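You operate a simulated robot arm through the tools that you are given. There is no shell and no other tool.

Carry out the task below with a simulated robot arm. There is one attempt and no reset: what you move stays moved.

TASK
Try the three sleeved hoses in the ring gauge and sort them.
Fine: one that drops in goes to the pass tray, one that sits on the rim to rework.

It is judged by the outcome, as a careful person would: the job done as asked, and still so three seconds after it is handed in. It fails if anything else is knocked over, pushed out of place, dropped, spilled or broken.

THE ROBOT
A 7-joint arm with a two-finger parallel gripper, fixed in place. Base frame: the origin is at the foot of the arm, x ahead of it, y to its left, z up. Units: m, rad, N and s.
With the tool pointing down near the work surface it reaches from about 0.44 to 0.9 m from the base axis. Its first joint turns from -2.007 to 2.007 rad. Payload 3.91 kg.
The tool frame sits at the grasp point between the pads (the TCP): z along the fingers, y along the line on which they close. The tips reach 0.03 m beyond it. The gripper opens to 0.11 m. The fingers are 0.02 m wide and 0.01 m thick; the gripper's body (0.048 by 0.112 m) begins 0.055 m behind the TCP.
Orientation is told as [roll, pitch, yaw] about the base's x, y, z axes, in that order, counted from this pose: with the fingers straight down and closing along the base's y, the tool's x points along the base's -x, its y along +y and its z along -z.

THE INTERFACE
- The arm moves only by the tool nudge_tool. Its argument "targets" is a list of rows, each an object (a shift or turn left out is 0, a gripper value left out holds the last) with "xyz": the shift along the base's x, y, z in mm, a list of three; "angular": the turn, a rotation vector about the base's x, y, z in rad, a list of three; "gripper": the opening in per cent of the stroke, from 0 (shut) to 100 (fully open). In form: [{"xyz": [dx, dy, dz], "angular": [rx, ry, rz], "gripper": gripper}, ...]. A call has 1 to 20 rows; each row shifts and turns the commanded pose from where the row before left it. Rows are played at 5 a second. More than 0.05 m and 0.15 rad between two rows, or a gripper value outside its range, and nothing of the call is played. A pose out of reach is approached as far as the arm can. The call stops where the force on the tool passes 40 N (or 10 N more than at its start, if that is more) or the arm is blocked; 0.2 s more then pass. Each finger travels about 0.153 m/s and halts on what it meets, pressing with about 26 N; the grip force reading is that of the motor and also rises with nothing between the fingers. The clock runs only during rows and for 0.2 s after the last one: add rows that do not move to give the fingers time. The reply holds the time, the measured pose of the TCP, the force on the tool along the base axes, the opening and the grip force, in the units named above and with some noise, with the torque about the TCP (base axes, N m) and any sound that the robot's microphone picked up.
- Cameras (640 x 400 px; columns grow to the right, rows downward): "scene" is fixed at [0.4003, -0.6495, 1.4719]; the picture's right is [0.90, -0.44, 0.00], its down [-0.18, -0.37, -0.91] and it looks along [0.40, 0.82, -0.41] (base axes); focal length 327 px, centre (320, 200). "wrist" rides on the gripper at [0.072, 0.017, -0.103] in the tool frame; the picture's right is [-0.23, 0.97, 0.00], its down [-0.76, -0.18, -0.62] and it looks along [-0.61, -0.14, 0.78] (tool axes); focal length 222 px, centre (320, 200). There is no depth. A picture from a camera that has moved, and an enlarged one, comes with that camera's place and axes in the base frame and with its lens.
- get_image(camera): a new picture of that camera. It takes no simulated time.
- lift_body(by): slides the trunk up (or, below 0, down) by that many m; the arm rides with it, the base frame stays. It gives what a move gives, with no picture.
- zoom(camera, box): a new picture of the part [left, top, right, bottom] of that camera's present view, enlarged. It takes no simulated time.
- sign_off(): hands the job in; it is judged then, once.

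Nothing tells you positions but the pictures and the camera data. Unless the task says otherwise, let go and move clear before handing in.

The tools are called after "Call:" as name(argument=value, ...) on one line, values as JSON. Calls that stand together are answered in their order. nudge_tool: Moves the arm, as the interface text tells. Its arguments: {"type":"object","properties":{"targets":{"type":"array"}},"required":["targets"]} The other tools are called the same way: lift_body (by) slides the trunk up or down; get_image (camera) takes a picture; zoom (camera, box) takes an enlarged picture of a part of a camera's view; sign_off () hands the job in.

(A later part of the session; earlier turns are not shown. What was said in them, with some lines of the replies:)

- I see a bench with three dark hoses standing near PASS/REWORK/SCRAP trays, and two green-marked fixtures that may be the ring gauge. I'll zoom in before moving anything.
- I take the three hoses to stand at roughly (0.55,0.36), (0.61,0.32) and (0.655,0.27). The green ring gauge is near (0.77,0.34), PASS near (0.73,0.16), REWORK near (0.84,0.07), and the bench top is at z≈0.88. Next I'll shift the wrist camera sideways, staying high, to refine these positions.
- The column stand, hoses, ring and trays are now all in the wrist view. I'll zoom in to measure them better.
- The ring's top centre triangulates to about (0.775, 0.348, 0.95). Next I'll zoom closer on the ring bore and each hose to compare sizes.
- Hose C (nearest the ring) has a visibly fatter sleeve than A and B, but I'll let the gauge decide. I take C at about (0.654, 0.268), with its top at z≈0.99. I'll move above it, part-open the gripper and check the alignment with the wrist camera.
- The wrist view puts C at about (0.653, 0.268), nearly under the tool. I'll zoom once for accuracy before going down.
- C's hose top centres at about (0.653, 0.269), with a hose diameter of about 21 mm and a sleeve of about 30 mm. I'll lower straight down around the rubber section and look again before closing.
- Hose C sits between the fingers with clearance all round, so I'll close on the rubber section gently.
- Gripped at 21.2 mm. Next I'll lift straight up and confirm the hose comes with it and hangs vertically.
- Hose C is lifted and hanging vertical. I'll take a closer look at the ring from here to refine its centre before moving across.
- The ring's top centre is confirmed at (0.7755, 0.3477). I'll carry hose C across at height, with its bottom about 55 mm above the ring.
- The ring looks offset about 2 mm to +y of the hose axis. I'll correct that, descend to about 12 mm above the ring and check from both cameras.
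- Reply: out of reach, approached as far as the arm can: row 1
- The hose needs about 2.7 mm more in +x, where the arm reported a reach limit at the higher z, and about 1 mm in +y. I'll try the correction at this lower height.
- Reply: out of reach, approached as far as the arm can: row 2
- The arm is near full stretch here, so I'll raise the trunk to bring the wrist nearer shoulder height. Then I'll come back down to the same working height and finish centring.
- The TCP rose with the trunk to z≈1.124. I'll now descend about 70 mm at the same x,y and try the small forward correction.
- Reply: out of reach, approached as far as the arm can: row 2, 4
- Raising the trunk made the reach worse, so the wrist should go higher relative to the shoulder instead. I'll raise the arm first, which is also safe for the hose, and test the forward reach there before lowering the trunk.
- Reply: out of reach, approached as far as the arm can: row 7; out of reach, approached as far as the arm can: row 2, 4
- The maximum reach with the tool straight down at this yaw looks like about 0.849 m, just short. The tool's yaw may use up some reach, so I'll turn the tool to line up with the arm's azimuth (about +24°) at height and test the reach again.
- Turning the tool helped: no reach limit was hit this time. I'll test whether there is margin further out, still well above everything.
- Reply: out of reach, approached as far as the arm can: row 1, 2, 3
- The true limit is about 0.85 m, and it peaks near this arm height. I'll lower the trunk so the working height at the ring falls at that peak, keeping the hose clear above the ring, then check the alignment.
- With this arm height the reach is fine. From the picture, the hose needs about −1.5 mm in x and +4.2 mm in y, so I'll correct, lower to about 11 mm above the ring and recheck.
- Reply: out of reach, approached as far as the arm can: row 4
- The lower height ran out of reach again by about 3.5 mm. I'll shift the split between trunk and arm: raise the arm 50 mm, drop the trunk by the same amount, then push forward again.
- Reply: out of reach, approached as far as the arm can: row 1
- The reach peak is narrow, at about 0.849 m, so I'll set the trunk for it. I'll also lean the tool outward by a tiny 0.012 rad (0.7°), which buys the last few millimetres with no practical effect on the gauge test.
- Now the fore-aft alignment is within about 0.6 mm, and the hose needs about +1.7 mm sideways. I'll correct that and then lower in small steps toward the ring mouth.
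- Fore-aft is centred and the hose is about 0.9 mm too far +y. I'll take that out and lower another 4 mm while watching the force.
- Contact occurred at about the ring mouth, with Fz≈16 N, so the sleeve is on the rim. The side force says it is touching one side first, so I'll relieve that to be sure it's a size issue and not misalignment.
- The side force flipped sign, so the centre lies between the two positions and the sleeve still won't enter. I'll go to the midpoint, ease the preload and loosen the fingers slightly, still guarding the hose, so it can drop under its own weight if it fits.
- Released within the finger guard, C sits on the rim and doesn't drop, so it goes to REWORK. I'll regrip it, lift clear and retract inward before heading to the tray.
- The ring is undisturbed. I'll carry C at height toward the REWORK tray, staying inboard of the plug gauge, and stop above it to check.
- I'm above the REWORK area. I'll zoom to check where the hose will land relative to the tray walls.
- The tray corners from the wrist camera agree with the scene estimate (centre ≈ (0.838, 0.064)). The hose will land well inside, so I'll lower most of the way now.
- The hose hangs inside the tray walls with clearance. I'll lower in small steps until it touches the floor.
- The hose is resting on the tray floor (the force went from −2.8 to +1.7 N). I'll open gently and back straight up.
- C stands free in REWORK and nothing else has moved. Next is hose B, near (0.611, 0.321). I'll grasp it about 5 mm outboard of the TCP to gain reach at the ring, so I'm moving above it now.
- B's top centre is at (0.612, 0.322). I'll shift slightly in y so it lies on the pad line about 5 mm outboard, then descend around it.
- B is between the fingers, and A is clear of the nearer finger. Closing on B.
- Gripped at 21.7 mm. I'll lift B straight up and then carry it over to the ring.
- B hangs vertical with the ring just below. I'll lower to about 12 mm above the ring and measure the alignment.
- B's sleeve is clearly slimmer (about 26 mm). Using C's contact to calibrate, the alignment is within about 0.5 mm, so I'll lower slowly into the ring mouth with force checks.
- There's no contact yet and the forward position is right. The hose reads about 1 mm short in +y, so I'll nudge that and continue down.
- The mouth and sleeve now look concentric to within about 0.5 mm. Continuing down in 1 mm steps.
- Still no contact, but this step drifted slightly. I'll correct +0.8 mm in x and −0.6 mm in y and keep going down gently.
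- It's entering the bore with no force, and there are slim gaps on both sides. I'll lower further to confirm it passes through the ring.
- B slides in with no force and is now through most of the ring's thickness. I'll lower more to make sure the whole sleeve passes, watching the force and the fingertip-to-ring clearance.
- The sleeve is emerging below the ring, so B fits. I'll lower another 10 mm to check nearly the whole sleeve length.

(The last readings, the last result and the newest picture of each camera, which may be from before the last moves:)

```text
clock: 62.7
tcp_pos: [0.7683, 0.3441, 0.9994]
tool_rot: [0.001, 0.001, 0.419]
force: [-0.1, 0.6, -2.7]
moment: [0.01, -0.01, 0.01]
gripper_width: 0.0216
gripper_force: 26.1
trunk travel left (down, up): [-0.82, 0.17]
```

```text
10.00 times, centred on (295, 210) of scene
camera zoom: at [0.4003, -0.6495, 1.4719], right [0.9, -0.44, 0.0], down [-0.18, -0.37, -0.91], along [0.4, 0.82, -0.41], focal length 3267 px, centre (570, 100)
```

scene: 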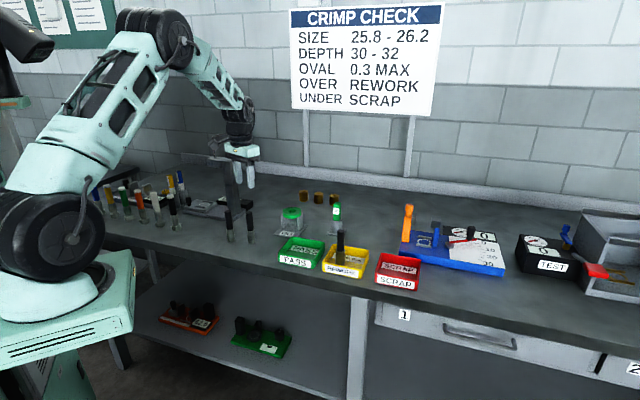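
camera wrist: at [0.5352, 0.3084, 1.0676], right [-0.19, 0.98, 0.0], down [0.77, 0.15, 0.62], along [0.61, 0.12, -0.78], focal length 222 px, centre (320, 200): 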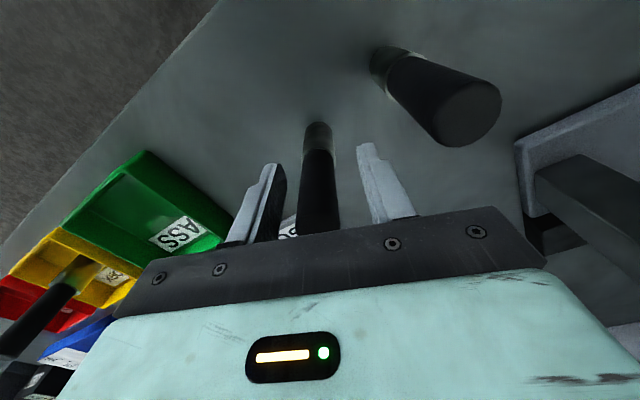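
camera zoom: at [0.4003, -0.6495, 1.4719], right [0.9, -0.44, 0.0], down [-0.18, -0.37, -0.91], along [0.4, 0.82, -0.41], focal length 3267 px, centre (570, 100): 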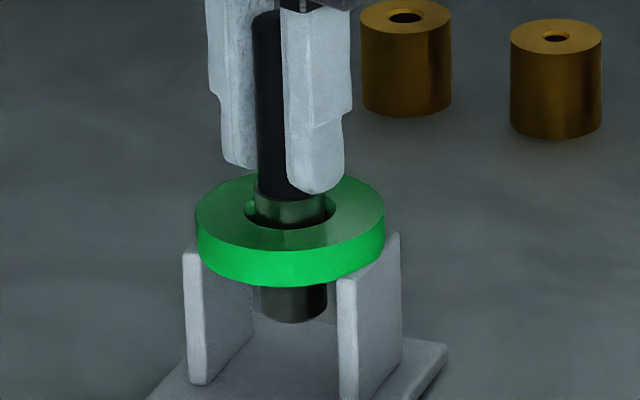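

B passes through freely, so it goes to PASS. I'll draw it straight up out of the ring, slowly at first.

Call:
nudge_tool(targets=[{"xyz": [0, 0, 3]}, {"xyz": [0, 0, 5]}, {"xyz": [0, 0, 8]}, {"xyz": [0, 0, 10]}, {"xyz": [0, 0, 12]}, {"xyz": [0, 0, 15]}, {"xyz": [0, 0, 20]}, {"xyz": [0, 0, 25]}, {"xyz": [0, 0, 0]}])

Call:
zoom(camera="scene", box=[250, 160, 350, 240])

```text
clock: 64.7
tcp_pos: [0.7671, 0.3434, 1.0987]
tool_rot: [-0.001, 0.001, 0.422]
force: [-0.3, 0.2, -2.6]
moment: [0.0, -0.01, 0.0]
gripper_width: 0.0216
gripper_force: 26.2
trunk travel left (down, up): [-0.82, 0.17]
```

```text
5.00 times, centred on (300, 200) of scene
camera zoom: at [0.4003, -0.6495, 1.4719], right [0.9, -0.44, 0.0], down [-0.18, -0.37, -0.91], along [0.4, 0.82, -0.41], focal length 1633 px, centre (420, 200)
```

zoom: 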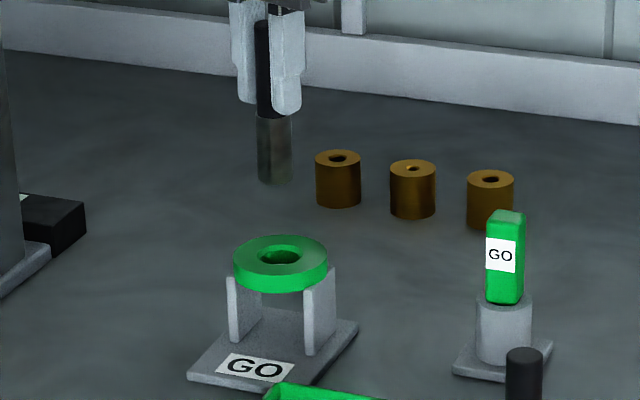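

B is out and the ring is undisturbed. I'll move across to the PASS tray and look before lowering.

Call:
nudge_tool(targets=[{"xyz": [-2, -22, 0]}, {"xyz": [-3, -34, 0]}, {"xyz": [-3, -36, 0]}, {"xyz": [-3, -36, 0]}, {"xyz": [-2, -26, 0]}, {"xyz": [-1.5, -14, 0]}, {"xyz": [0, 0, 0]}, {"xyz": [0, 0, 0]}])

Call:
zoom(camera="wrist", box=[230, 20, 410, 170])

Call:
zoom(camera="scene", box=[260, 160, 380, 280])

```text
clock: 66.5
tcp_pos: [0.7549, 0.1762, 1.0989]
tool_rot: [0.0, 0.002, 0.42]
force: [-0.1, 0.6, -3.4]
moment: [0.0, 0.01, -0.02]
gripper_width: 0.0217
gripper_force: 25.9
trunk travel left (down, up): [-0.82, 0.17]
```

```text
2.67 times, centred on (320, 95) of wrist
camera zoom: at [0.6808, 0.1625, 1.2017], right [-0.19, 0.98, 0.0], down [0.77, 0.15, 0.62], along [0.61, 0.12, -0.78], focal length 592 px, centre (320, 480)
```

zoom: 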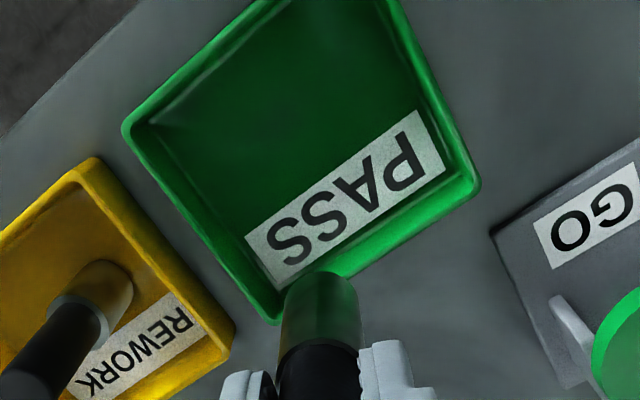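

```text
3.33 times, centred on (320, 220) of scene
camera zoom: at [0.4003, -0.6495, 1.4719], right [0.9, -0.44, 0.0], down [-0.18, -0.37, -0.91], along [0.4, 0.82, -0.41], focal length 1089 px, centre (320, 133)
```

zoom: 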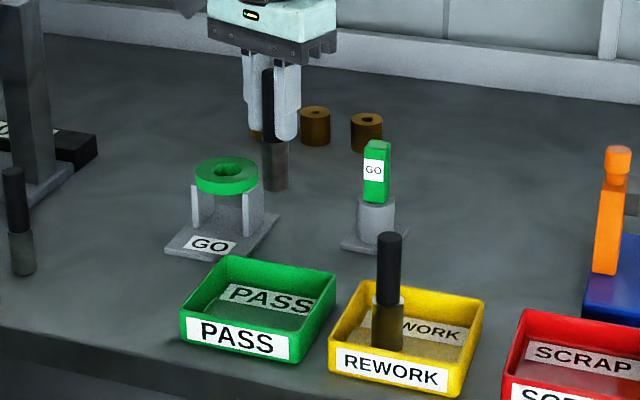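

The tray corners agree between cameras (centre ≈ (0.735, 0.167)). I'll shift 4 mm inward so two hoses fit comfortably, then lower.

Call:
nudge_tool(targets=[{"xyz": [-3.7, -1.6, 0]}, {"xyz": [0, 0, -30]}, {"xyz": [0, 0, -35]}, {"xyz": [0, 0, -30]}, {"xyz": [0, 0, -18]}, {"xyz": [0, 0, -5]}, {"xyz": [0, 0, 0]}, {"xyz": [0, 0, 0]}])

Call:
zoom(camera="wrist", box=[230, 20, 410, 170])

Call:
zoom(camera="scene", box=[270, 200, 350, 280])

```text
clock: 68.3
tcp_pos: [0.75, 0.1757, 0.9805]
tool_rot: [-0.001, -0.001, 0.422]
force: [0.2, 0.0, -1.9]
moment: [0.0, 0.04, 0.0]
gripper_width: 0.0213
gripper_force: 26.5
trunk travel left (down, up): [-0.82, 0.17]
```

```text
2.67 times, centred on (320, 95) of wrist
camera zoom: at [0.6782, 0.1616, 1.0832], right [-0.19, 0.98, 0.0], down [0.77, 0.15, 0.62], along [0.61, 0.12, -0.78], focal length 592 px, centre (320, 480)
```

zoom: 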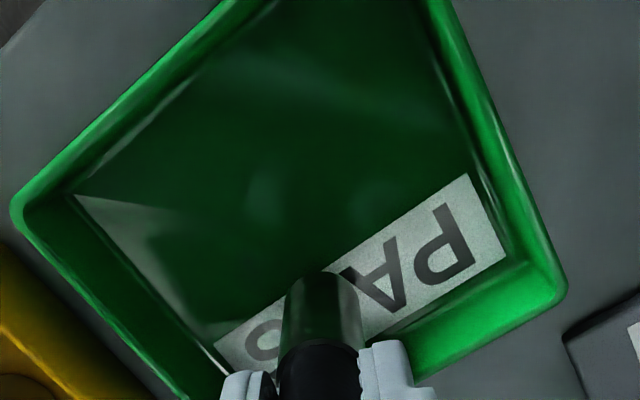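

```text
5.00 times, centred on (310, 240) of scene
camera zoom: at [0.4003, -0.6495, 1.4719], right [0.9, -0.44, 0.0], down [-0.18, -0.37, -0.91], along [0.4, 0.82, -0.41], focal length 1633 px, centre (370, 0)
```

zoom: 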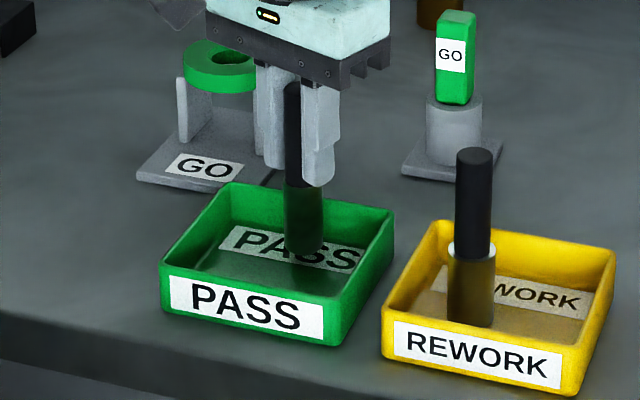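

B hangs inside the PASS tray with good wall clearance. Lowering the last 10 mm to contact.

Call:
nudge_tool(targets=[{"xyz": [0, 0, -4]}, {"xyz": [0, 0, -3]}, {"xyz": [0, 0, -2]}, {"xyz": [0, 0, -1]}, {"xyz": [0, 0, 0]}])

```text
clock: 69.5
tcp_pos: [0.7513, 0.1749, 0.9706]
tool_rot: [-0.001, -0.003, 0.42]
force: [2.0, 0.7, 5.0]
moment: [0.02, -0.16, -0.03]
gripper_width: 0.0215
gripper_force: 26.3
trunk travel left (down, up): [-0.82, 0.17]
```

Contact is confirmed (Fz +5 N). I'll release gently and back straight up.

Call:
nudge_tool(targets=[{"gripper": 21}, {"gripper": 24}, {"gripper": 30}, {"gripper": 40}, {"gripper": 45}, {"xyz": [0, 0, 15]}, {"xyz": [0, 0, 30]}, {"xyz": [0, 0, 40]}, {"xyz": [0, 0, 45]}, {"xyz": [0, 0, 20]}, {"xyz": [0, 0, 0]}])

Call:
zoom(camera="scene", box=[260, 160, 380, 280])

```text
clock: 71.9
tcp_pos: [0.7505, 0.178, 1.1196]
tool_rot: [0.0, 0.001, 0.419]
force: [0.4, -0.3, -0.3]
moment: [0.0, 0.04, 0.02]
gripper_width: 0.0495
gripper_force: 0.1
trunk travel left (down, up): [-0.82, 0.17]
```

```text
3.33 times, centred on (320, 220) of scene
camera zoom: at [0.4003, -0.6495, 1.4719], right [0.9, -0.44, 0.0], down [-0.18, -0.37, -0.91], along [0.4, 0.82, -0.41], focal length 1089 px, centre (320, 133)
```

zoom: 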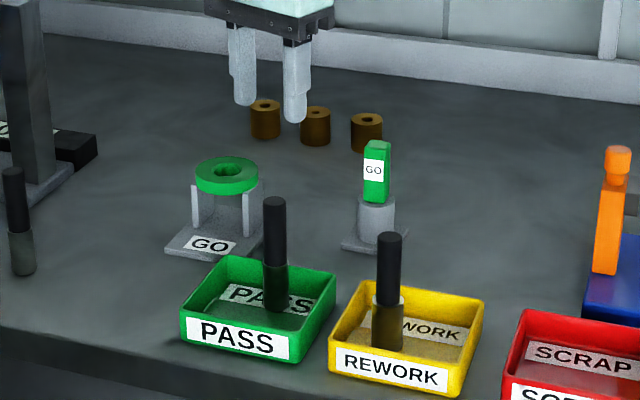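

B stands in PASS and everything else is unchanged. Last is hose A near (0.551, 0.360), so I'm moving above it.

Call:
nudge_tool(targets=[{"xyz": [-18, 16, 0]}, {"xyz": [-30, 26, 0]}, {"xyz": [-32, 28, 0]}, {"xyz": [-32, 28, 0]}, {"xyz": [-32, 28, 0]}, {"xyz": [-30, 27, 0]}, {"xyz": [-20, 18, 0]}, {"xyz": [-10, 8, 0]}, {"xyz": [0, 0, 0]}, {"xyz": [0, 0, 0]}])

Call:
get_image(camera="wrist")

Call:
zoom(camera="wrist", box=[260, 60, 400, 160])

Call:
get_image(camera="scene")

```text
clock: 74.1
tcp_pos: [0.5461, 0.3536, 1.1183]
tool_rot: [0.0, 0.001, 0.418]
force: [0.0, 0.8, 0.0]
moment: [0.01, -0.02, 0.02]
gripper_width: 0.0493
gripper_force: 0.1
trunk travel left (down, up): [-0.82, 0.17]
```

```text
taken
camera wrist: at [0.4734, 0.3403, 1.2218], right [-0.19, 0.98, 0.0], down [0.77, 0.15, 0.62], along [0.61, 0.12, -0.78], focal length 222 px, centre (320, 200)
```

wrist: 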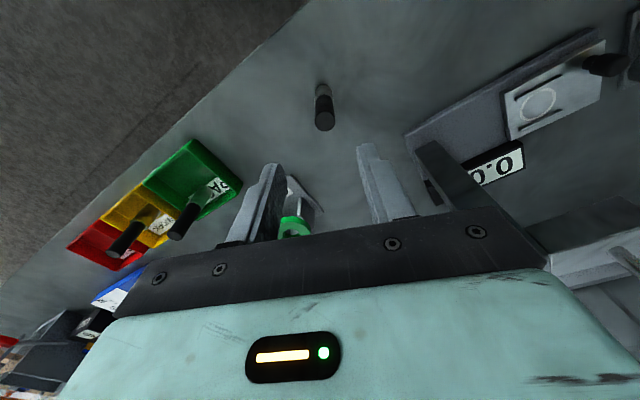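

```text
4.00 times, centred on (330, 110) of wrist
camera zoom: at [0.4734, 0.3403, 1.2218], right [-0.19, 0.98, 0.0], down [0.77, 0.15, 0.62], along [0.61, 0.12, -0.78], focal length 888 px, centre (280, 560)
```

zoom: 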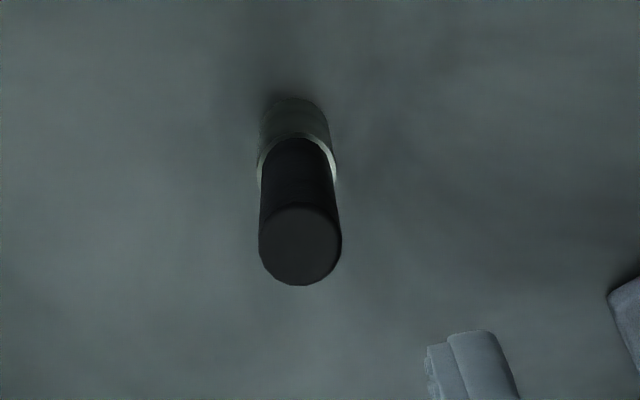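

```text
taken
```

scene: 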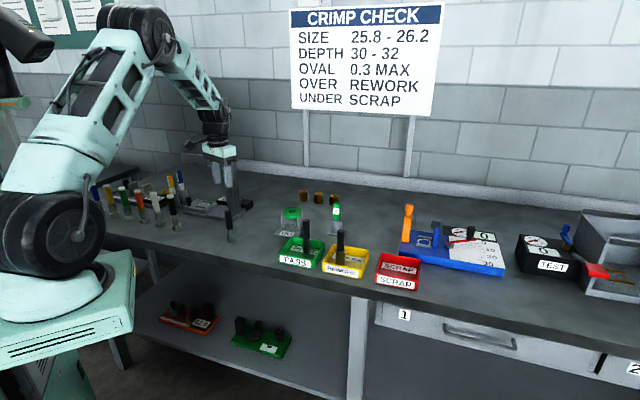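

A's top is at (0.5516, 0.3605). I'll adjust by about 5 mm in y so it lies on the pad line, then descend around it. The column stand is about 15 cm away.

Call:
nudge_tool(targets=[{"xyz": [0.3, 4.9, 0]}, {"xyz": [0, 0, -35]}, {"xyz": [0, 0, -35]}, {"xyz": [0, 0, -35]}, {"xyz": [0, 0, -30]}, {"xyz": [0, 0, -19]}, {"xyz": [0, 0, 0]}, {"xyz": [0, 0, 0]}])

Call:
get_image(camera="wrist")

Call:
zoom(camera="scene", box=[170, 130, 310, 260])

```text
clock: 75.9
tcp_pos: [0.5467, 0.3589, 0.9657]
tool_rot: [-0.002, 0.001, 0.421]
force: [0.1, -0.4, -0.9]
moment: [-0.03, 0.06, 0.01]
gripper_width: 0.0498
gripper_force: 0.0
trunk travel left (down, up): [-0.82, 0.17]
```

```text
taken
camera wrist: at [0.4752, 0.3436, 1.0686], right [-0.19, 0.98, 0.0], down [0.77, 0.15, 0.62], along [0.61, 0.12, -0.78], focal length 222 px, centre (320, 200)
```

wrist: 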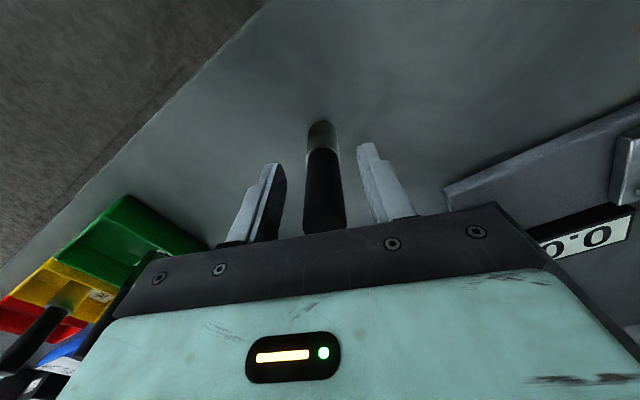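

```text
3.08 times, centred on (240, 195) of scene
camera zoom: at [0.4003, -0.6495, 1.4719], right [0.9, -0.44, 0.0], down [-0.18, -0.37, -0.91], along [0.4, 0.82, -0.41], focal length 1005 px, centre (566, 215)
```

zoom: 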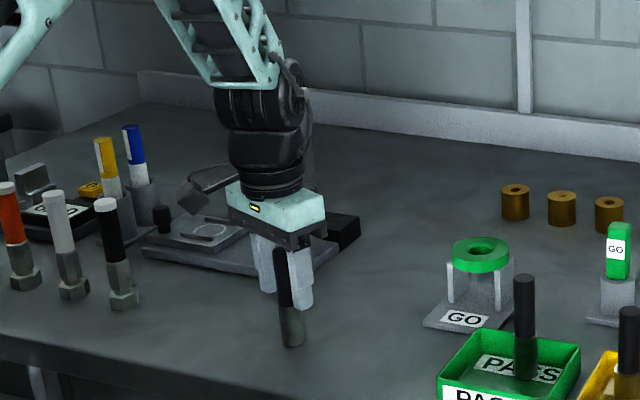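

Hose A is between the fingers and clear on both sides. Closing on it.

Call:
nudge_tool(targets=[{"gripper": 35}, {"gripper": 26}, {"gripper": 21}, {"gripper": 10}, {"gripper": 10}, {"gripper": 10}])

Call:
zoom(camera="scene", box=[200, 180, 300, 260])

```text
clock: 77.3
tcp_pos: [0.5473, 0.3568, 0.9648]
tool_rot: [-0.001, 0.0, 0.422]
force: [0.2, 0.1, 0.4]
moment: [-0.01, -0.01, -0.01]
gripper_width: 0.0216
gripper_force: 26.2
trunk travel left (down, up): [-0.82, 0.17]
```

```text
5.00 times, centred on (250, 220) of scene
camera zoom: at [0.4003, -0.6495, 1.4719], right [0.9, -0.44, 0.0], down [-0.18, -0.37, -0.91], along [0.4, 0.82, -0.41], focal length 1633 px, centre (670, 100)
```

zoom: 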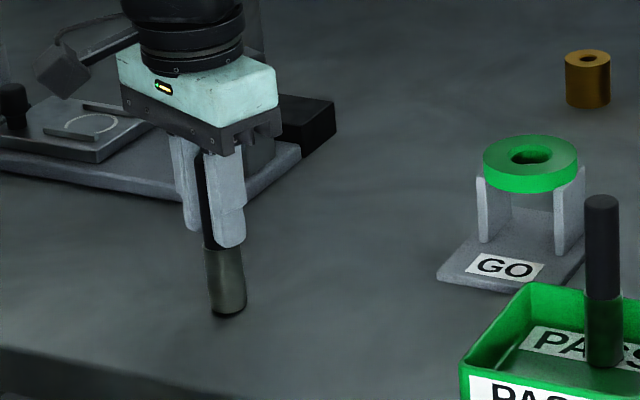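

Gripped. I'll lift A straight up and carry it to the ring position that worked for B.

Call:
nudge_tool(targets=[{"xyz": [0, 0, 10]}, {"xyz": [0, 0, 25]}, {"xyz": [0, 0, 35]}, {"xyz": [0, 0, 35]}, {"xyz": [0, 0, 18]}, {"xyz": [25, -1, 0]}, {"xyz": [38, -2, 0]}, {"xyz": [42, -2, 0]}, {"xyz": [42, -2, 0]}, {"xyz": [38, -2, 0]}, {"xyz": [25, -1.5, 0]}, {"xyz": [10, -1, 0]}, {"xyz": [0, 0, 0]}, {"xyz": [0, 0, 0]}])

Call:
zoom(camera="wrist", box=[250, 60, 400, 240])

Call:
zoom(camera="scene", box=[220, 150, 340, 250])

```text
clock: 80.3
tcp_pos: [0.7669, 0.3486, 1.087]
tool_rot: [-0.001, 0.0, 0.421]
force: [0.3, -0.7, -3.3]
moment: [-0.01, 0.0, -0.01]
gripper_width: 0.0212
gripper_force: 26.0
trunk travel left (down, up): [-0.82, 0.17]
```

```text
2.22 times, centred on (325, 150) of wrist
camera zoom: at [0.6946, 0.3345, 1.1906], right [-0.19, 0.98, 0.0], down [0.77, 0.15, 0.62], along [0.61, 0.12, -0.78], focal length 494 px, centre (309, 311)
```

zoom: 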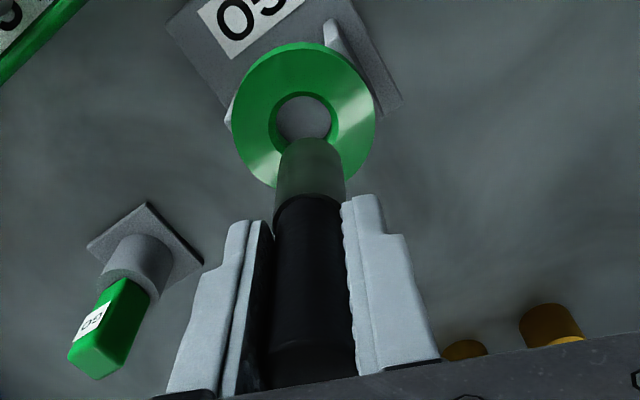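

```text
4.00 times, centred on (280, 200) of scene
camera zoom: at [0.4003, -0.6495, 1.4719], right [0.9, -0.44, 0.0], down [-0.18, -0.37, -0.91], along [0.4, 0.82, -0.41], focal length 1307 px, centre (480, 200)
```

zoom: 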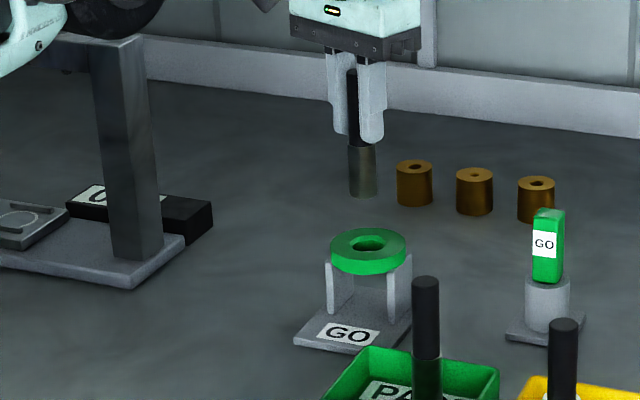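

Similar picture to B. I'll shift to the pose that worked for B (+1.4, −2.9 mm), lower to about 10 mm above the ring and measure.

Call:
nudge_tool(targets=[{"xyz": [1.4, -2.9, 0]}, {"xyz": [0, 0, -15]}, {"xyz": [0, 0, -15]}, {"xyz": [0, 0, -12]}, {"xyz": [0, 0, 0]}, {"xyz": [0, 0, 0]}])

Call:
zoom(camera="wrist", box=[260, 70, 380, 160])

Call:
zoom(camera="scene", box=[275, 190, 315, 230])

```text
clock: 81.7
tcp_pos: [0.7677, 0.345, 1.0472]
tool_rot: [0.001, 0.0, 0.42]
force: [-0.1, -0.6, -2.4]
moment: [0.01, -0.01, 0.02]
gripper_width: 0.0216
gripper_force: 25.7
trunk travel left (down, up): [-0.82, 0.17]
```

```text
4.44 times, centred on (320, 115) of wrist
camera zoom: at [0.6959, 0.3305, 1.1499], right [-0.19, 0.98, 0.0], down [0.77, 0.15, 0.62], along [0.61, 0.12, -0.78], focal length 987 px, centre (320, 578)
```

zoom: 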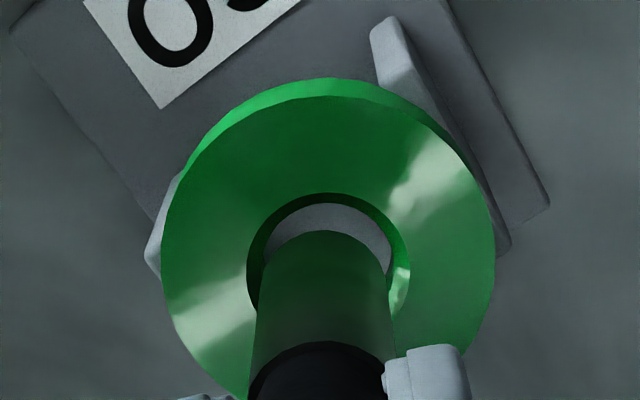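

```text
10.00 times, centred on (295, 210) of scene
camera zoom: at [0.4003, -0.6495, 1.4719], right [0.9, -0.44, 0.0], down [-0.18, -0.37, -0.91], along [0.4, 0.82, -0.41], focal length 3267 px, centre (570, 100)
```

zoom: 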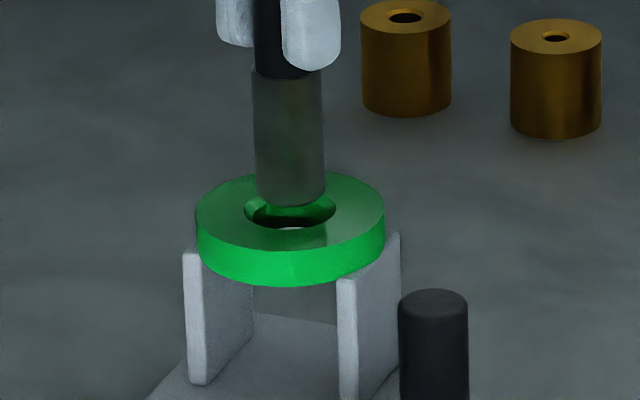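

A looks nearly concentric already: forward is within 0.3 mm, and it needs about +0.7 mm in y. I'll lower to the mouth gradually.

Call:
nudge_tool(targets=[{"xyz": [-0.1, 0.7, 0]}, {"xyz": [0, 0, -3]}, {"xyz": [0, 0, -3]}, {"xyz": [0, 0, -3]}, {"xyz": [0, 0, -2]}, {"xyz": [0, 0, 0]}])

Call:
zoom(camera="wrist", box=[260, 70, 380, 160])

Call:
zoom(camera="scene", box=[275, 190, 315, 230])

```text
clock: 83.1
tcp_pos: [0.7679, 0.3461, 1.0357]
tool_rot: [-0.001, 0.0, 0.421]
force: [-0.2, -0.5, -3.0]
moment: [0.0, 0.0, -0.01]
gripper_width: 0.0214
gripper_force: 25.6
trunk travel left (down, up): [-0.82, 0.17]
```

```text
4.44 times, centred on (320, 115) of wrist
camera zoom: at [0.6958, 0.3324, 1.1397], right [-0.19, 0.98, 0.0], down [0.77, 0.15, 0.62], along [0.61, 0.12, -0.78], focal length 987 px, centre (320, 578)
```

zoom: 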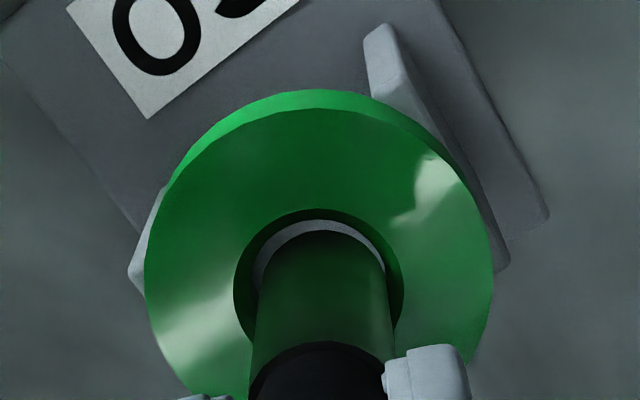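

```text
10.00 times, centred on (295, 210) of scene
camera zoom: at [0.4003, -0.6495, 1.4719], right [0.9, -0.44, 0.0], down [-0.18, -0.37, -0.91], along [0.4, 0.82, -0.41], focal length 3267 px, centre (570, 100)
```

zoom: 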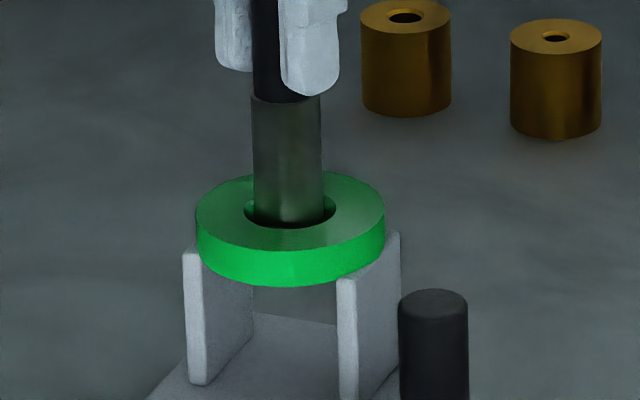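

It's in the mouth without contact. The pictures suggest about 0.7 mm back in −y, so I'll correct and continue in 1 mm steps.

Call:
nudge_tool(targets=[{"xyz": [0, -0.7, 0]}, {"xyz": [0, 0, -1]}, {"xyz": [0, 0, -1]}, {"xyz": [0, 0, -1]}, {"xyz": [0, 0, -1]}, {"xyz": [0, 0, 0]}])

Call:
zoom(camera="wrist", box=[290, 100, 370, 160])

Call:
zoom(camera="scene", box=[275, 190, 315, 230])

```text
clock: 84.5
tcp_pos: [0.7683, 0.3453, 1.0316]
tool_rot: [0.001, 0.0, 0.422]
force: [0.0, 0.9, -2.5]
moment: [0.01, 0.01, -0.01]
gripper_width: 0.0213
gripper_force: 25.8
trunk travel left (down, up): [-0.82, 0.17]
```

```text
6.67 times, centred on (330, 130) of wrist
camera zoom: at [0.6961, 0.3315, 1.1352], right [-0.19, 0.98, 0.0], down [0.77, 0.15, 0.62], along [0.61, 0.12, -0.78], focal length 1481 px, centre (253, 667)
```

zoom: 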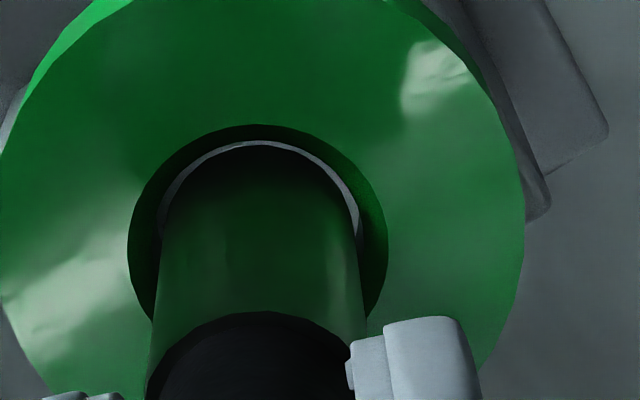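

```text
10.00 times, centred on (295, 210) of scene
camera zoom: at [0.4003, -0.6495, 1.4719], right [0.9, -0.44, 0.0], down [-0.18, -0.37, -0.91], along [0.4, 0.82, -0.41], focal length 3267 px, centre (570, 100)
```

zoom: 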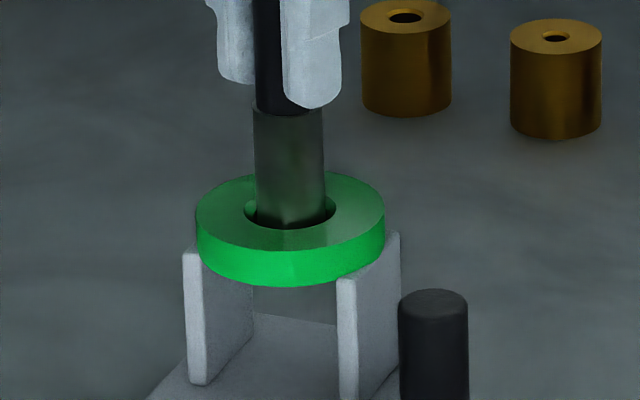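

Now concentric, with an even crescent of light around the sleeve. Continuing down.

Call:
nudge_tool(targets=[{"xyz": [0, 0, -1]}, {"xyz": [0, 0, -1]}, {"xyz": [0, 0, -1]}, {"xyz": [0, 0, -1]}, {"xyz": [0, 0, -1]}, {"xyz": [0, 0, 0]}])

Call:
zoom(camera="wrist", box=[290, 100, 370, 160])

Call:
zoom(camera="scene", box=[275, 190, 315, 230])

```text
clock: 85.9
tcp_pos: [0.7682, 0.3436, 1.0284]
tool_rot: [-0.001, -0.001, 0.42]
force: [0.3, -0.2, -2.5]
moment: [0.05, 0.01, 0.03]
gripper_width: 0.0213
gripper_force: 26.3
trunk travel left (down, up): [-0.82, 0.17]
```

```text
6.67 times, centred on (330, 130) of wrist
camera zoom: at [0.6958, 0.33, 1.131], right [-0.19, 0.98, 0.0], down [0.77, 0.15, 0.62], along [0.61, 0.12, -0.78], focal length 1481 px, centre (253, 667)
```

zoom: 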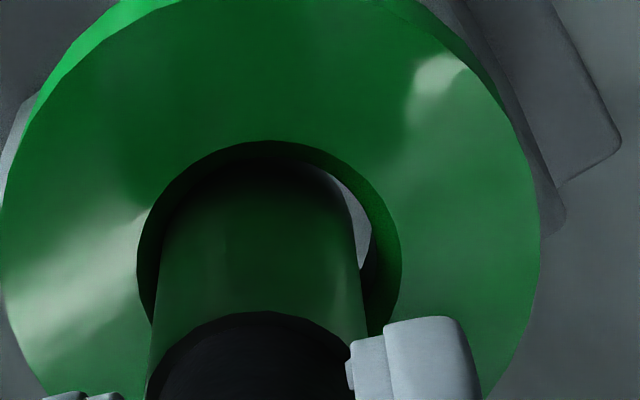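

```text
10.00 times, centred on (295, 210) of scene
camera zoom: at [0.4003, -0.6495, 1.4719], right [0.9, -0.44, 0.0], down [-0.18, -0.37, -0.91], along [0.4, 0.82, -0.41], focal length 3267 px, centre (570, 100)
```

zoom: 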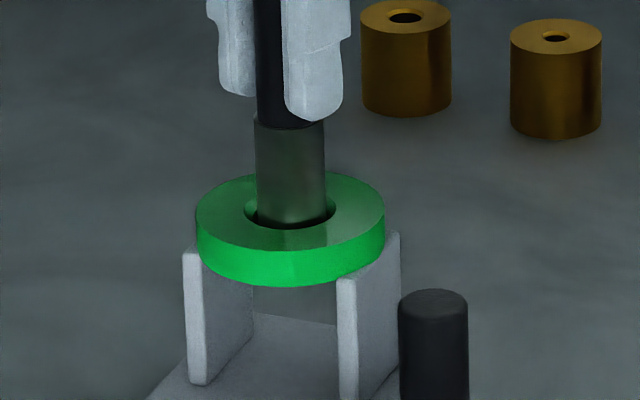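

It has drifted about 1 mm toward −y, still without contact. I'll re-centre and continue.

Call:
nudge_tool(targets=[{"xyz": [0, 1.0, 0]}, {"xyz": [0, 0, -1]}, {"xyz": [0, 0, -1]}, {"xyz": [0, 0, -1]}, {"xyz": [0, 0, 0]}])

Call:
zoom(camera="wrist", box=[290, 100, 370, 160])

Call:
zoom(camera="scene", box=[275, 190, 315, 230])

```text
clock: 87.1
tcp_pos: [0.7684, 0.3462, 1.0236]
tool_rot: [0.0, -0.001, 0.42]
force: [0.4, -0.4, -2.4]
moment: [0.01, 0.03, 0.0]
gripper_width: 0.0215
gripper_force: 26.2
trunk travel left (down, up): [-0.82, 0.17]
```

```text
6.67 times, centred on (330, 130) of wrist
camera zoom: at [0.6964, 0.3319, 1.1271], right [-0.19, 0.98, 0.0], down [0.77, 0.15, 0.62], along [0.61, 0.12, -0.78], focal length 1481 px, centre (253, 667)
```

zoom: 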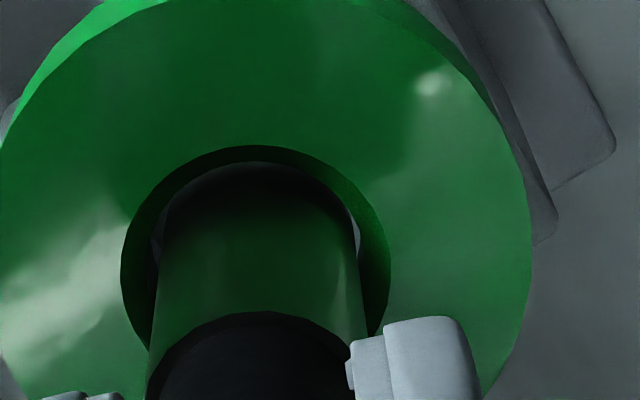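

```text
10.00 times, centred on (295, 210) of scene
camera zoom: at [0.4003, -0.6495, 1.4719], right [0.9, -0.44, 0.0], down [-0.18, -0.37, -0.91], along [0.4, 0.82, -0.41], focal length 3267 px, centre (570, 100)
```

zoom: 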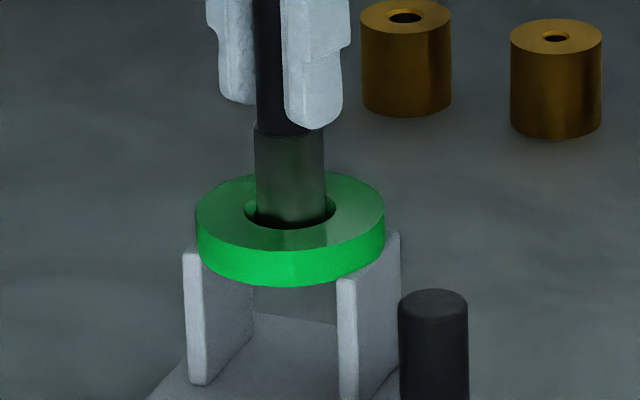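

A is centred and inside the bore with no force. I'll keep lowering to see the sleeve come through.

Call:
nudge_tool(targets=[{"xyz": [0, 0, -1.5]}, {"xyz": [0, 0, -1.5]}, {"xyz": [0, 0, -1.5]}, {"xyz": [0, 0, -1.5]}, {"xyz": [0, 0, -1.5]}, {"xyz": [0, 0, -1.5]}, {"xyz": [0, 0, 0]}])

Call:
zoom(camera="wrist", box=[290, 100, 370, 160])

Call:
zoom(camera="scene", box=[275, 190, 315, 230])

```text
clock: 88.7
tcp_pos: [0.7699, 0.3477, 1.0132]
tool_rot: [0.001, 0.0, 0.422]
force: [-1.7, -2.5, -1.0]
moment: [-0.06, 0.1, 0.0]
gripper_width: 0.0213
gripper_force: 26.8
trunk travel left (down, up): [-0.82, 0.17]
```

```text
6.67 times, centred on (330, 130) of wrist
camera zoom: at [0.6966, 0.3324, 1.117], right [-0.19, 0.98, 0.0], down [0.77, 0.15, 0.62], along [0.61, 0.12, -0.78], focal length 1481 px, centre (253, 667)
```

zoom: 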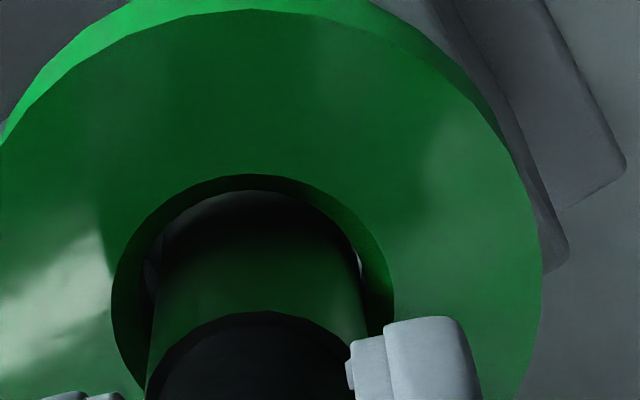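

```text
10.00 times, centred on (295, 210) of scene
camera zoom: at [0.4003, -0.6495, 1.4719], right [0.9, -0.44, 0.0], down [-0.18, -0.37, -0.91], along [0.4, 0.82, -0.41], focal length 3267 px, centre (570, 100)
```

zoom: 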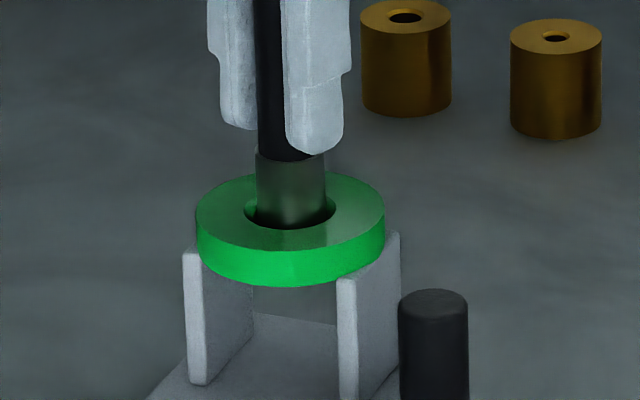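

There's only light side contact from tool drift (about 3 N), so I'll ease it −0.4/−0.6 mm and continue through.

Call:
nudge_tool(targets=[{"xyz": [-0.4, -0.6, 0]}, {"xyz": [0, 0, -2]}, {"xyz": [0, 0, -2]}, {"xyz": [0, 0, -2]}, {"xyz": [0, 0, -2]}, {"xyz": [0, 0, -2]}, {"xyz": [0, 0, -2]}, {"xyz": [0, 0, 0]}])

Call:
zoom(camera="scene", box=[275, 190, 315, 230])

Call:
zoom(camera="wrist", box=[260, 90, 380, 190])

```text
clock: 90.5
tcp_pos: [0.7681, 0.3458, 1.0028]
tool_rot: [-0.001, -0.001, 0.421]
force: [0.1, -0.7, -1.6]
moment: [-0.01, 0.05, 0.0]
gripper_width: 0.0213
gripper_force: 25.5
trunk travel left (down, up): [-0.82, 0.17]
```

```text
10.00 times, centred on (295, 210) of scene
camera zoom: at [0.4003, -0.6495, 1.4719], right [0.9, -0.44, 0.0], down [-0.18, -0.37, -0.91], along [0.4, 0.82, -0.41], focal length 3267 px, centre (570, 100)
```

zoom: 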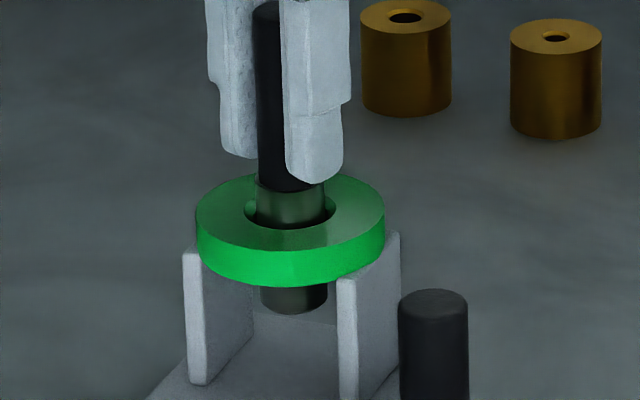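

```text
4.00 times, centred on (320, 140) of wrist
camera zoom: at [0.6958, 0.3312, 1.1063], right [-0.19, 0.98, 0.0], down [0.77, 0.15, 0.62], along [0.61, 0.12, -0.78], focal length 888 px, centre (320, 440)
```

zoom: 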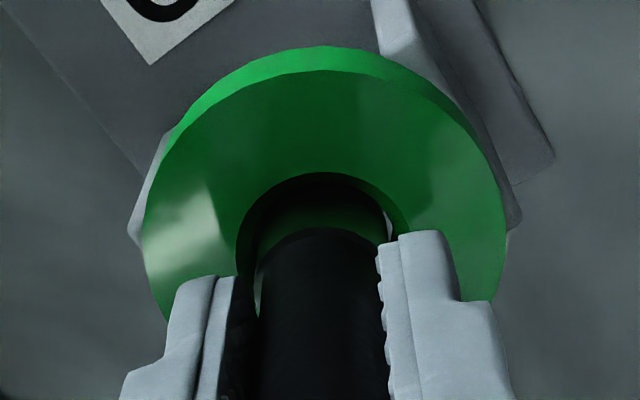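

A's sleeve also passes right through with no axial force, so A goes to PASS. I'll draw it straight up, then route inward so it stays well clear of B.

Call:
nudge_tool(targets=[{"xyz": [0, 0, 3]}, {"xyz": [0, 0, 5]}, {"xyz": [0, 0, 8]}, {"xyz": [0, 0, 10]}, {"xyz": [0, 0, 12]}, {"xyz": [0, 0, 15]}, {"xyz": [0, 0, 18]}, {"xyz": [0, 0, 20]}, {"xyz": [-20, -9, 15]}, {"xyz": [-25, -12, 10]}, {"xyz": [0, 0, 0]}])

Call:
zoom(camera="scene", box=[240, 150, 360, 250])

```text
clock: 92.9
tcp_pos: [0.723, 0.3247, 1.116]
tool_rot: [0.001, -0.001, 0.418]
force: [-0.3, -0.2, -2.4]
moment: [0.0, 0.04, 0.01]
gripper_width: 0.0211
gripper_force: 25.9
trunk travel left (down, up): [-0.82, 0.17]
```

```text
4.00 times, centred on (300, 200) of scene
camera zoom: at [0.4003, -0.6495, 1.4719], right [0.9, -0.44, 0.0], down [-0.18, -0.37, -0.91], along [0.4, 0.82, -0.41], focal length 1307 px, centre (400, 200)
```

zoom: 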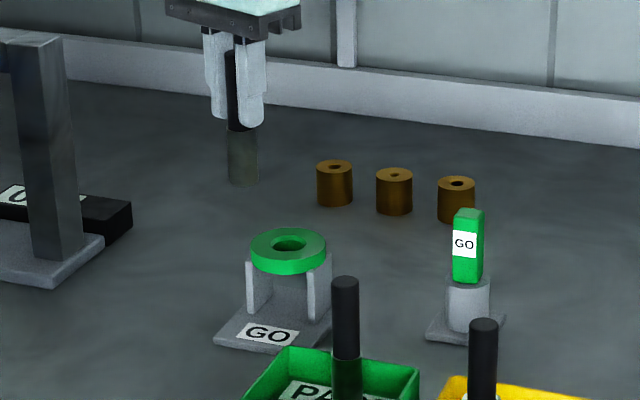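

A is out and the ring and stand are undisturbed. I'll move over to the inner half of the PASS tray.

Call:
nudge_tool(targets=[{"xyz": [-4, -24, 0]}, {"xyz": [-4, -36, 0]}, {"xyz": [-2, -38, 0]}, {"xyz": [-2, -36, 0]}, {"xyz": [0, -22, 0]}, {"xyz": [0, -10, 0]}, {"xyz": [0, 0, 0]}, {"xyz": [0, 0, 0]}])

Call:
get_image(camera="wrist")

Call:
zoom(camera="wrist", box=[230, 20, 410, 170])

Call:
zoom(camera="scene", box=[260, 160, 380, 280])

```text
clock: 94.7
tcp_pos: [0.7118, 0.159, 1.12]
tool_rot: [-0.001, -0.001, 0.418]
force: [-0.1, -0.2, -3.5]
moment: [-0.04, 0.02, 0.0]
gripper_width: 0.0215
gripper_force: 26.3
trunk travel left (down, up): [-0.82, 0.17]
```

```text
taken
camera wrist: at [0.6396, 0.1444, 1.2228], right [-0.19, 0.98, 0.0], down [0.77, 0.15, 0.62], along [0.61, 0.12, -0.78], focal length 222 px, centre (320, 200)
```

wrist: 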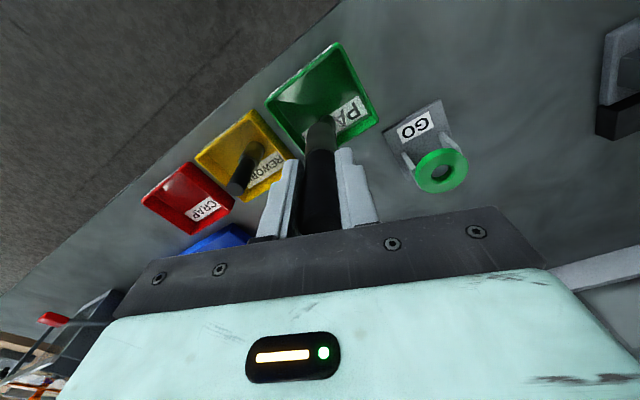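

```text
2.67 times, centred on (320, 95) of wrist
camera zoom: at [0.6396, 0.1444, 1.2228], right [-0.19, 0.98, 0.0], down [0.77, 0.15, 0.62], along [0.61, 0.12, -0.78], focal length 592 px, centre (320, 480)
```

zoom: 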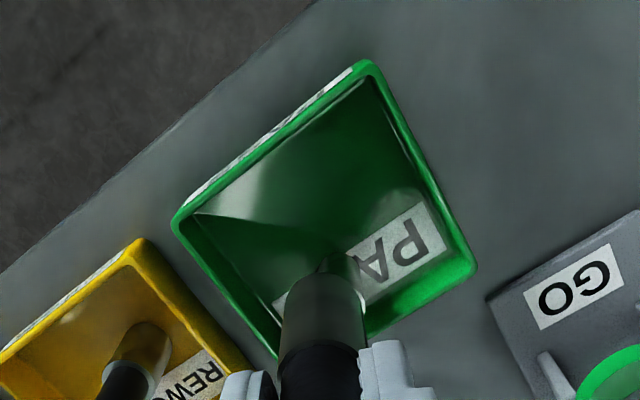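

```text
3.33 times, centred on (320, 220) of scene
camera zoom: at [0.4003, -0.6495, 1.4719], right [0.9, -0.44, 0.0], down [-0.18, -0.37, -0.91], along [0.4, 0.82, -0.41], focal length 1089 px, centre (320, 133)
```

zoom: 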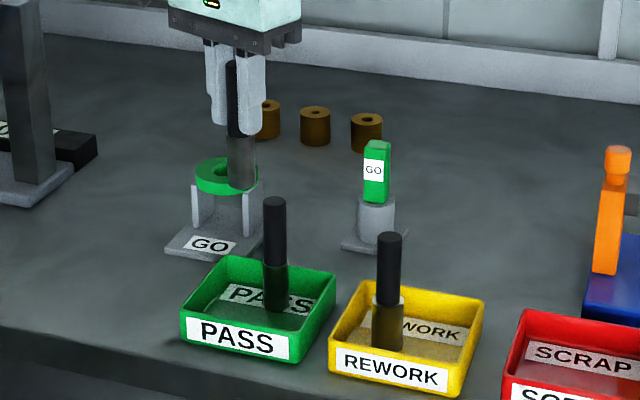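

The landing spot for A is about (0.716, 0.161), 43 mm from B and well inside the walls. I'll lower most of the way and check.

Call:
nudge_tool(targets=[{"xyz": [0, 0, -30]}, {"xyz": [0, 0, -35]}, {"xyz": [0, 0, -35]}, {"xyz": [0, 0, -25]}, {"xyz": [0, 0, -13]}, {"xyz": [0, 0, 0]}, {"xyz": [0, 0, 0]}])

Call:
zoom(camera="wrist", box=[230, 20, 410, 170])

Call:
zoom(camera="scene", box=[270, 200, 350, 280])

```text
clock: 96.3
tcp_pos: [0.7124, 0.1582, 0.9833]
tool_rot: [-0.001, 0.002, 0.421]
force: [0.6, 1.0, -2.1]
moment: [-0.02, 0.01, 0.02]
gripper_width: 0.0213
gripper_force: 25.9
trunk travel left (down, up): [-0.82, 0.17]
```

```text
2.67 times, centred on (320, 95) of wrist
camera zoom: at [0.64, 0.1446, 1.086], right [-0.19, 0.98, 0.0], down [0.77, 0.15, 0.62], along [0.61, 0.12, -0.78], focal length 592 px, centre (320, 480)
```

zoom: 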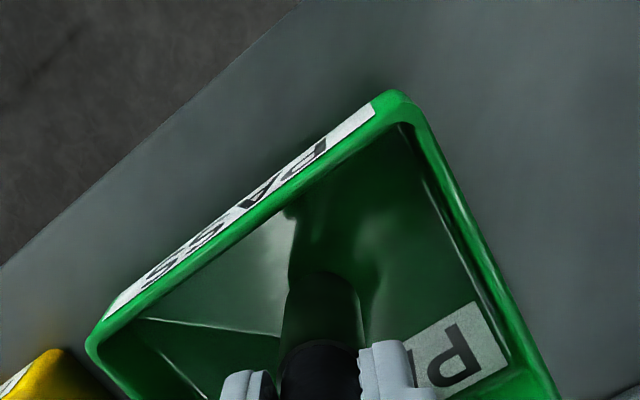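

```text
5.00 times, centred on (310, 240) of scene
camera zoom: at [0.4003, -0.6495, 1.4719], right [0.9, -0.44, 0.0], down [-0.18, -0.37, -0.91], along [0.4, 0.82, -0.41], focal length 1633 px, centre (370, 0)
```

zoom: 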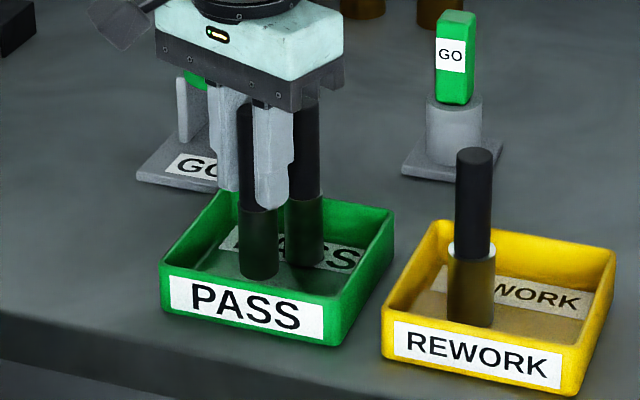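

A is inside the tray, clear of B and the walls. Lowering the last 13 mm in small steps to contact.

Call:
nudge_tool(targets=[{"xyz": [0, 0, -4]}, {"xyz": [0, 0, -4]}, {"xyz": [0, 0, -2]}, {"xyz": [0, 0, -1]}, {"xyz": [0, 0, 0]}])

```text
clock: 97.5
tcp_pos: [0.7111, 0.1591, 0.9711]
tool_rot: [0.002, -0.003, 0.421]
force: [-1.2, -1.4, 5.0]
moment: [-0.08, 0.15, -0.01]
gripper_width: 0.0215
gripper_force: 26.2
trunk travel left (down, up): [-0.82, 0.17]
```

Contact is confirmed (Fz +5 N). I'll release gently and back straight up.

Call:
nudge_tool(targets=[{"gripper": 21}, {"gripper": 24}, {"gripper": 30}, {"gripper": 38}, {"gripper": 40}, {"xyz": [0, 0, 15]}, {"xyz": [0, 0, 30]}, {"xyz": [0, 0, 40]}, {"xyz": [0, 0, 45]}, {"xyz": [0, 0, 30]}, {"xyz": [0, 0, 0]}])

Call:
zoom(camera="scene", box=[260, 160, 380, 280])

Call:
get_image(camera="wrist")

```text
clock: 99.9
tcp_pos: [0.714, 0.1578, 1.1292]
tool_rot: [0.001, 0.0, 0.42]
force: [-0.5, 0.0, 0.4]
moment: [-0.01, -0.01, -0.01]
gripper_width: 0.0439
gripper_force: 0.1
trunk travel left (down, up): [-0.82, 0.17]
```

```text
3.33 times, centred on (320, 220) of scene
camera zoom: at [0.4003, -0.6495, 1.4719], right [0.9, -0.44, 0.0], down [-0.18, -0.37, -0.91], along [0.4, 0.82, -0.41], focal length 1089 px, centre (320, 133)
```

zoom: 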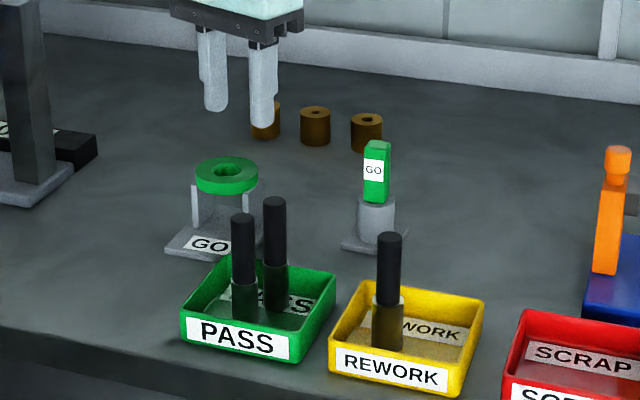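

```text
taken
camera wrist: at [0.6416, 0.1437, 1.2322], right [-0.19, 0.98, 0.0], down [0.77, 0.15, 0.62], along [0.61, 0.12, -0.78], focal length 222 px, centre (320, 200)
```

wrist: 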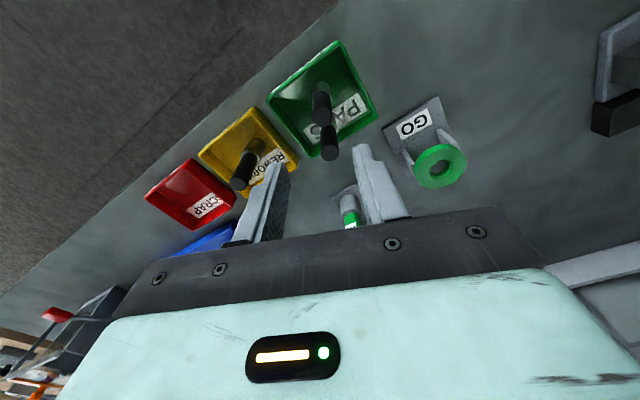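

All three are placed: A and B stand in PASS, C in REWORK. I'll retreat up and back, clear of everything, and do a final check.

Call:
nudge_tool(targets=[{"xyz": [0, 0, 35]}, {"xyz": [-20, -5, 35]}, {"xyz": [-40, -10, 10]}, {"xyz": [-40, -10, 0]}, {"xyz": [-40, -10, 0]}, {"xyz": [0, 0, 0]}, {"xyz": [0, 0, 0]}])

Call:
get_image(camera="scene")

Call:
zoom(camera="scene", box=[200, 160, 400, 300])

```text
clock: 101.5
tcp_pos: [0.572, 0.1228, 1.2111]
tool_rot: [0.0, 0.002, 0.42]
force: [0.3, -0.1, -0.2]
moment: [0.03, 0.02, 0.03]
gripper_width: 0.0437
gripper_force: 0.1
trunk travel left (down, up): [-0.82, 0.17]
```

```text
taken
```

scene: 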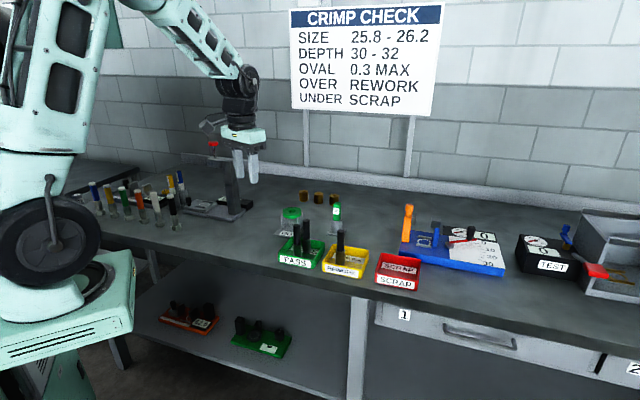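

```text
2.86 times, centred on (300, 230) of scene
camera zoom: at [0.4003, -0.6495, 1.4719], right [0.9, -0.44, 0.0], down [-0.18, -0.37, -0.91], along [0.4, 0.82, -0.41], focal length 933 px, centre (377, 114)
```

zoom: 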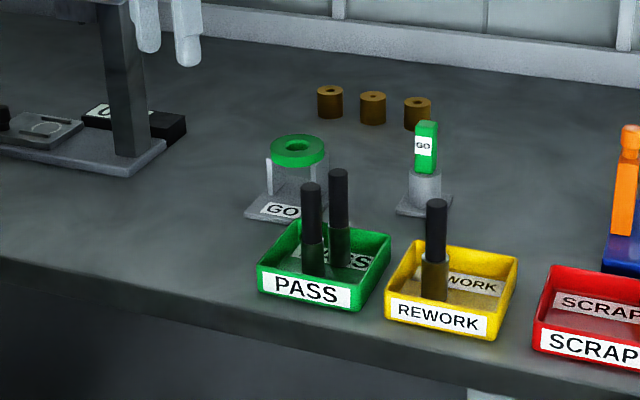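

The two hoses that dropped through the ring stand in PASS and the one that sat on the rim stands in REWORK. The ring, stand, trays and everything else look undisturbed, and the arm is clear. Handing in.

Call:
sign_off()

```text
The job is handed in.
```

I tried all three sleeved hoses in the ring gauge and sorted them. Two are in the PASS tray and one is in REWORK.

| Hose (starting position) | Result in the ring | Tray |
|---|---|---|
| Nearest the ring | Sat on the rim and stayed there when I let go of it | REWORK |
| Middle | Sleeve went down through the ring with no resistance | PASS |
| Furthest from the ring | Sleeve went through too, with only a brief light side touch (about 3 N) as the arm drifted | PASS |

I lowered the two that fit through the ring while still holding them, so they passed freely but weren't let go to fall. All three hoses are standing upright in their trays. In the final picture the ring, its stand, the trays and the rest of the bench looked undisturbed, and the arm was clear when I handed in.
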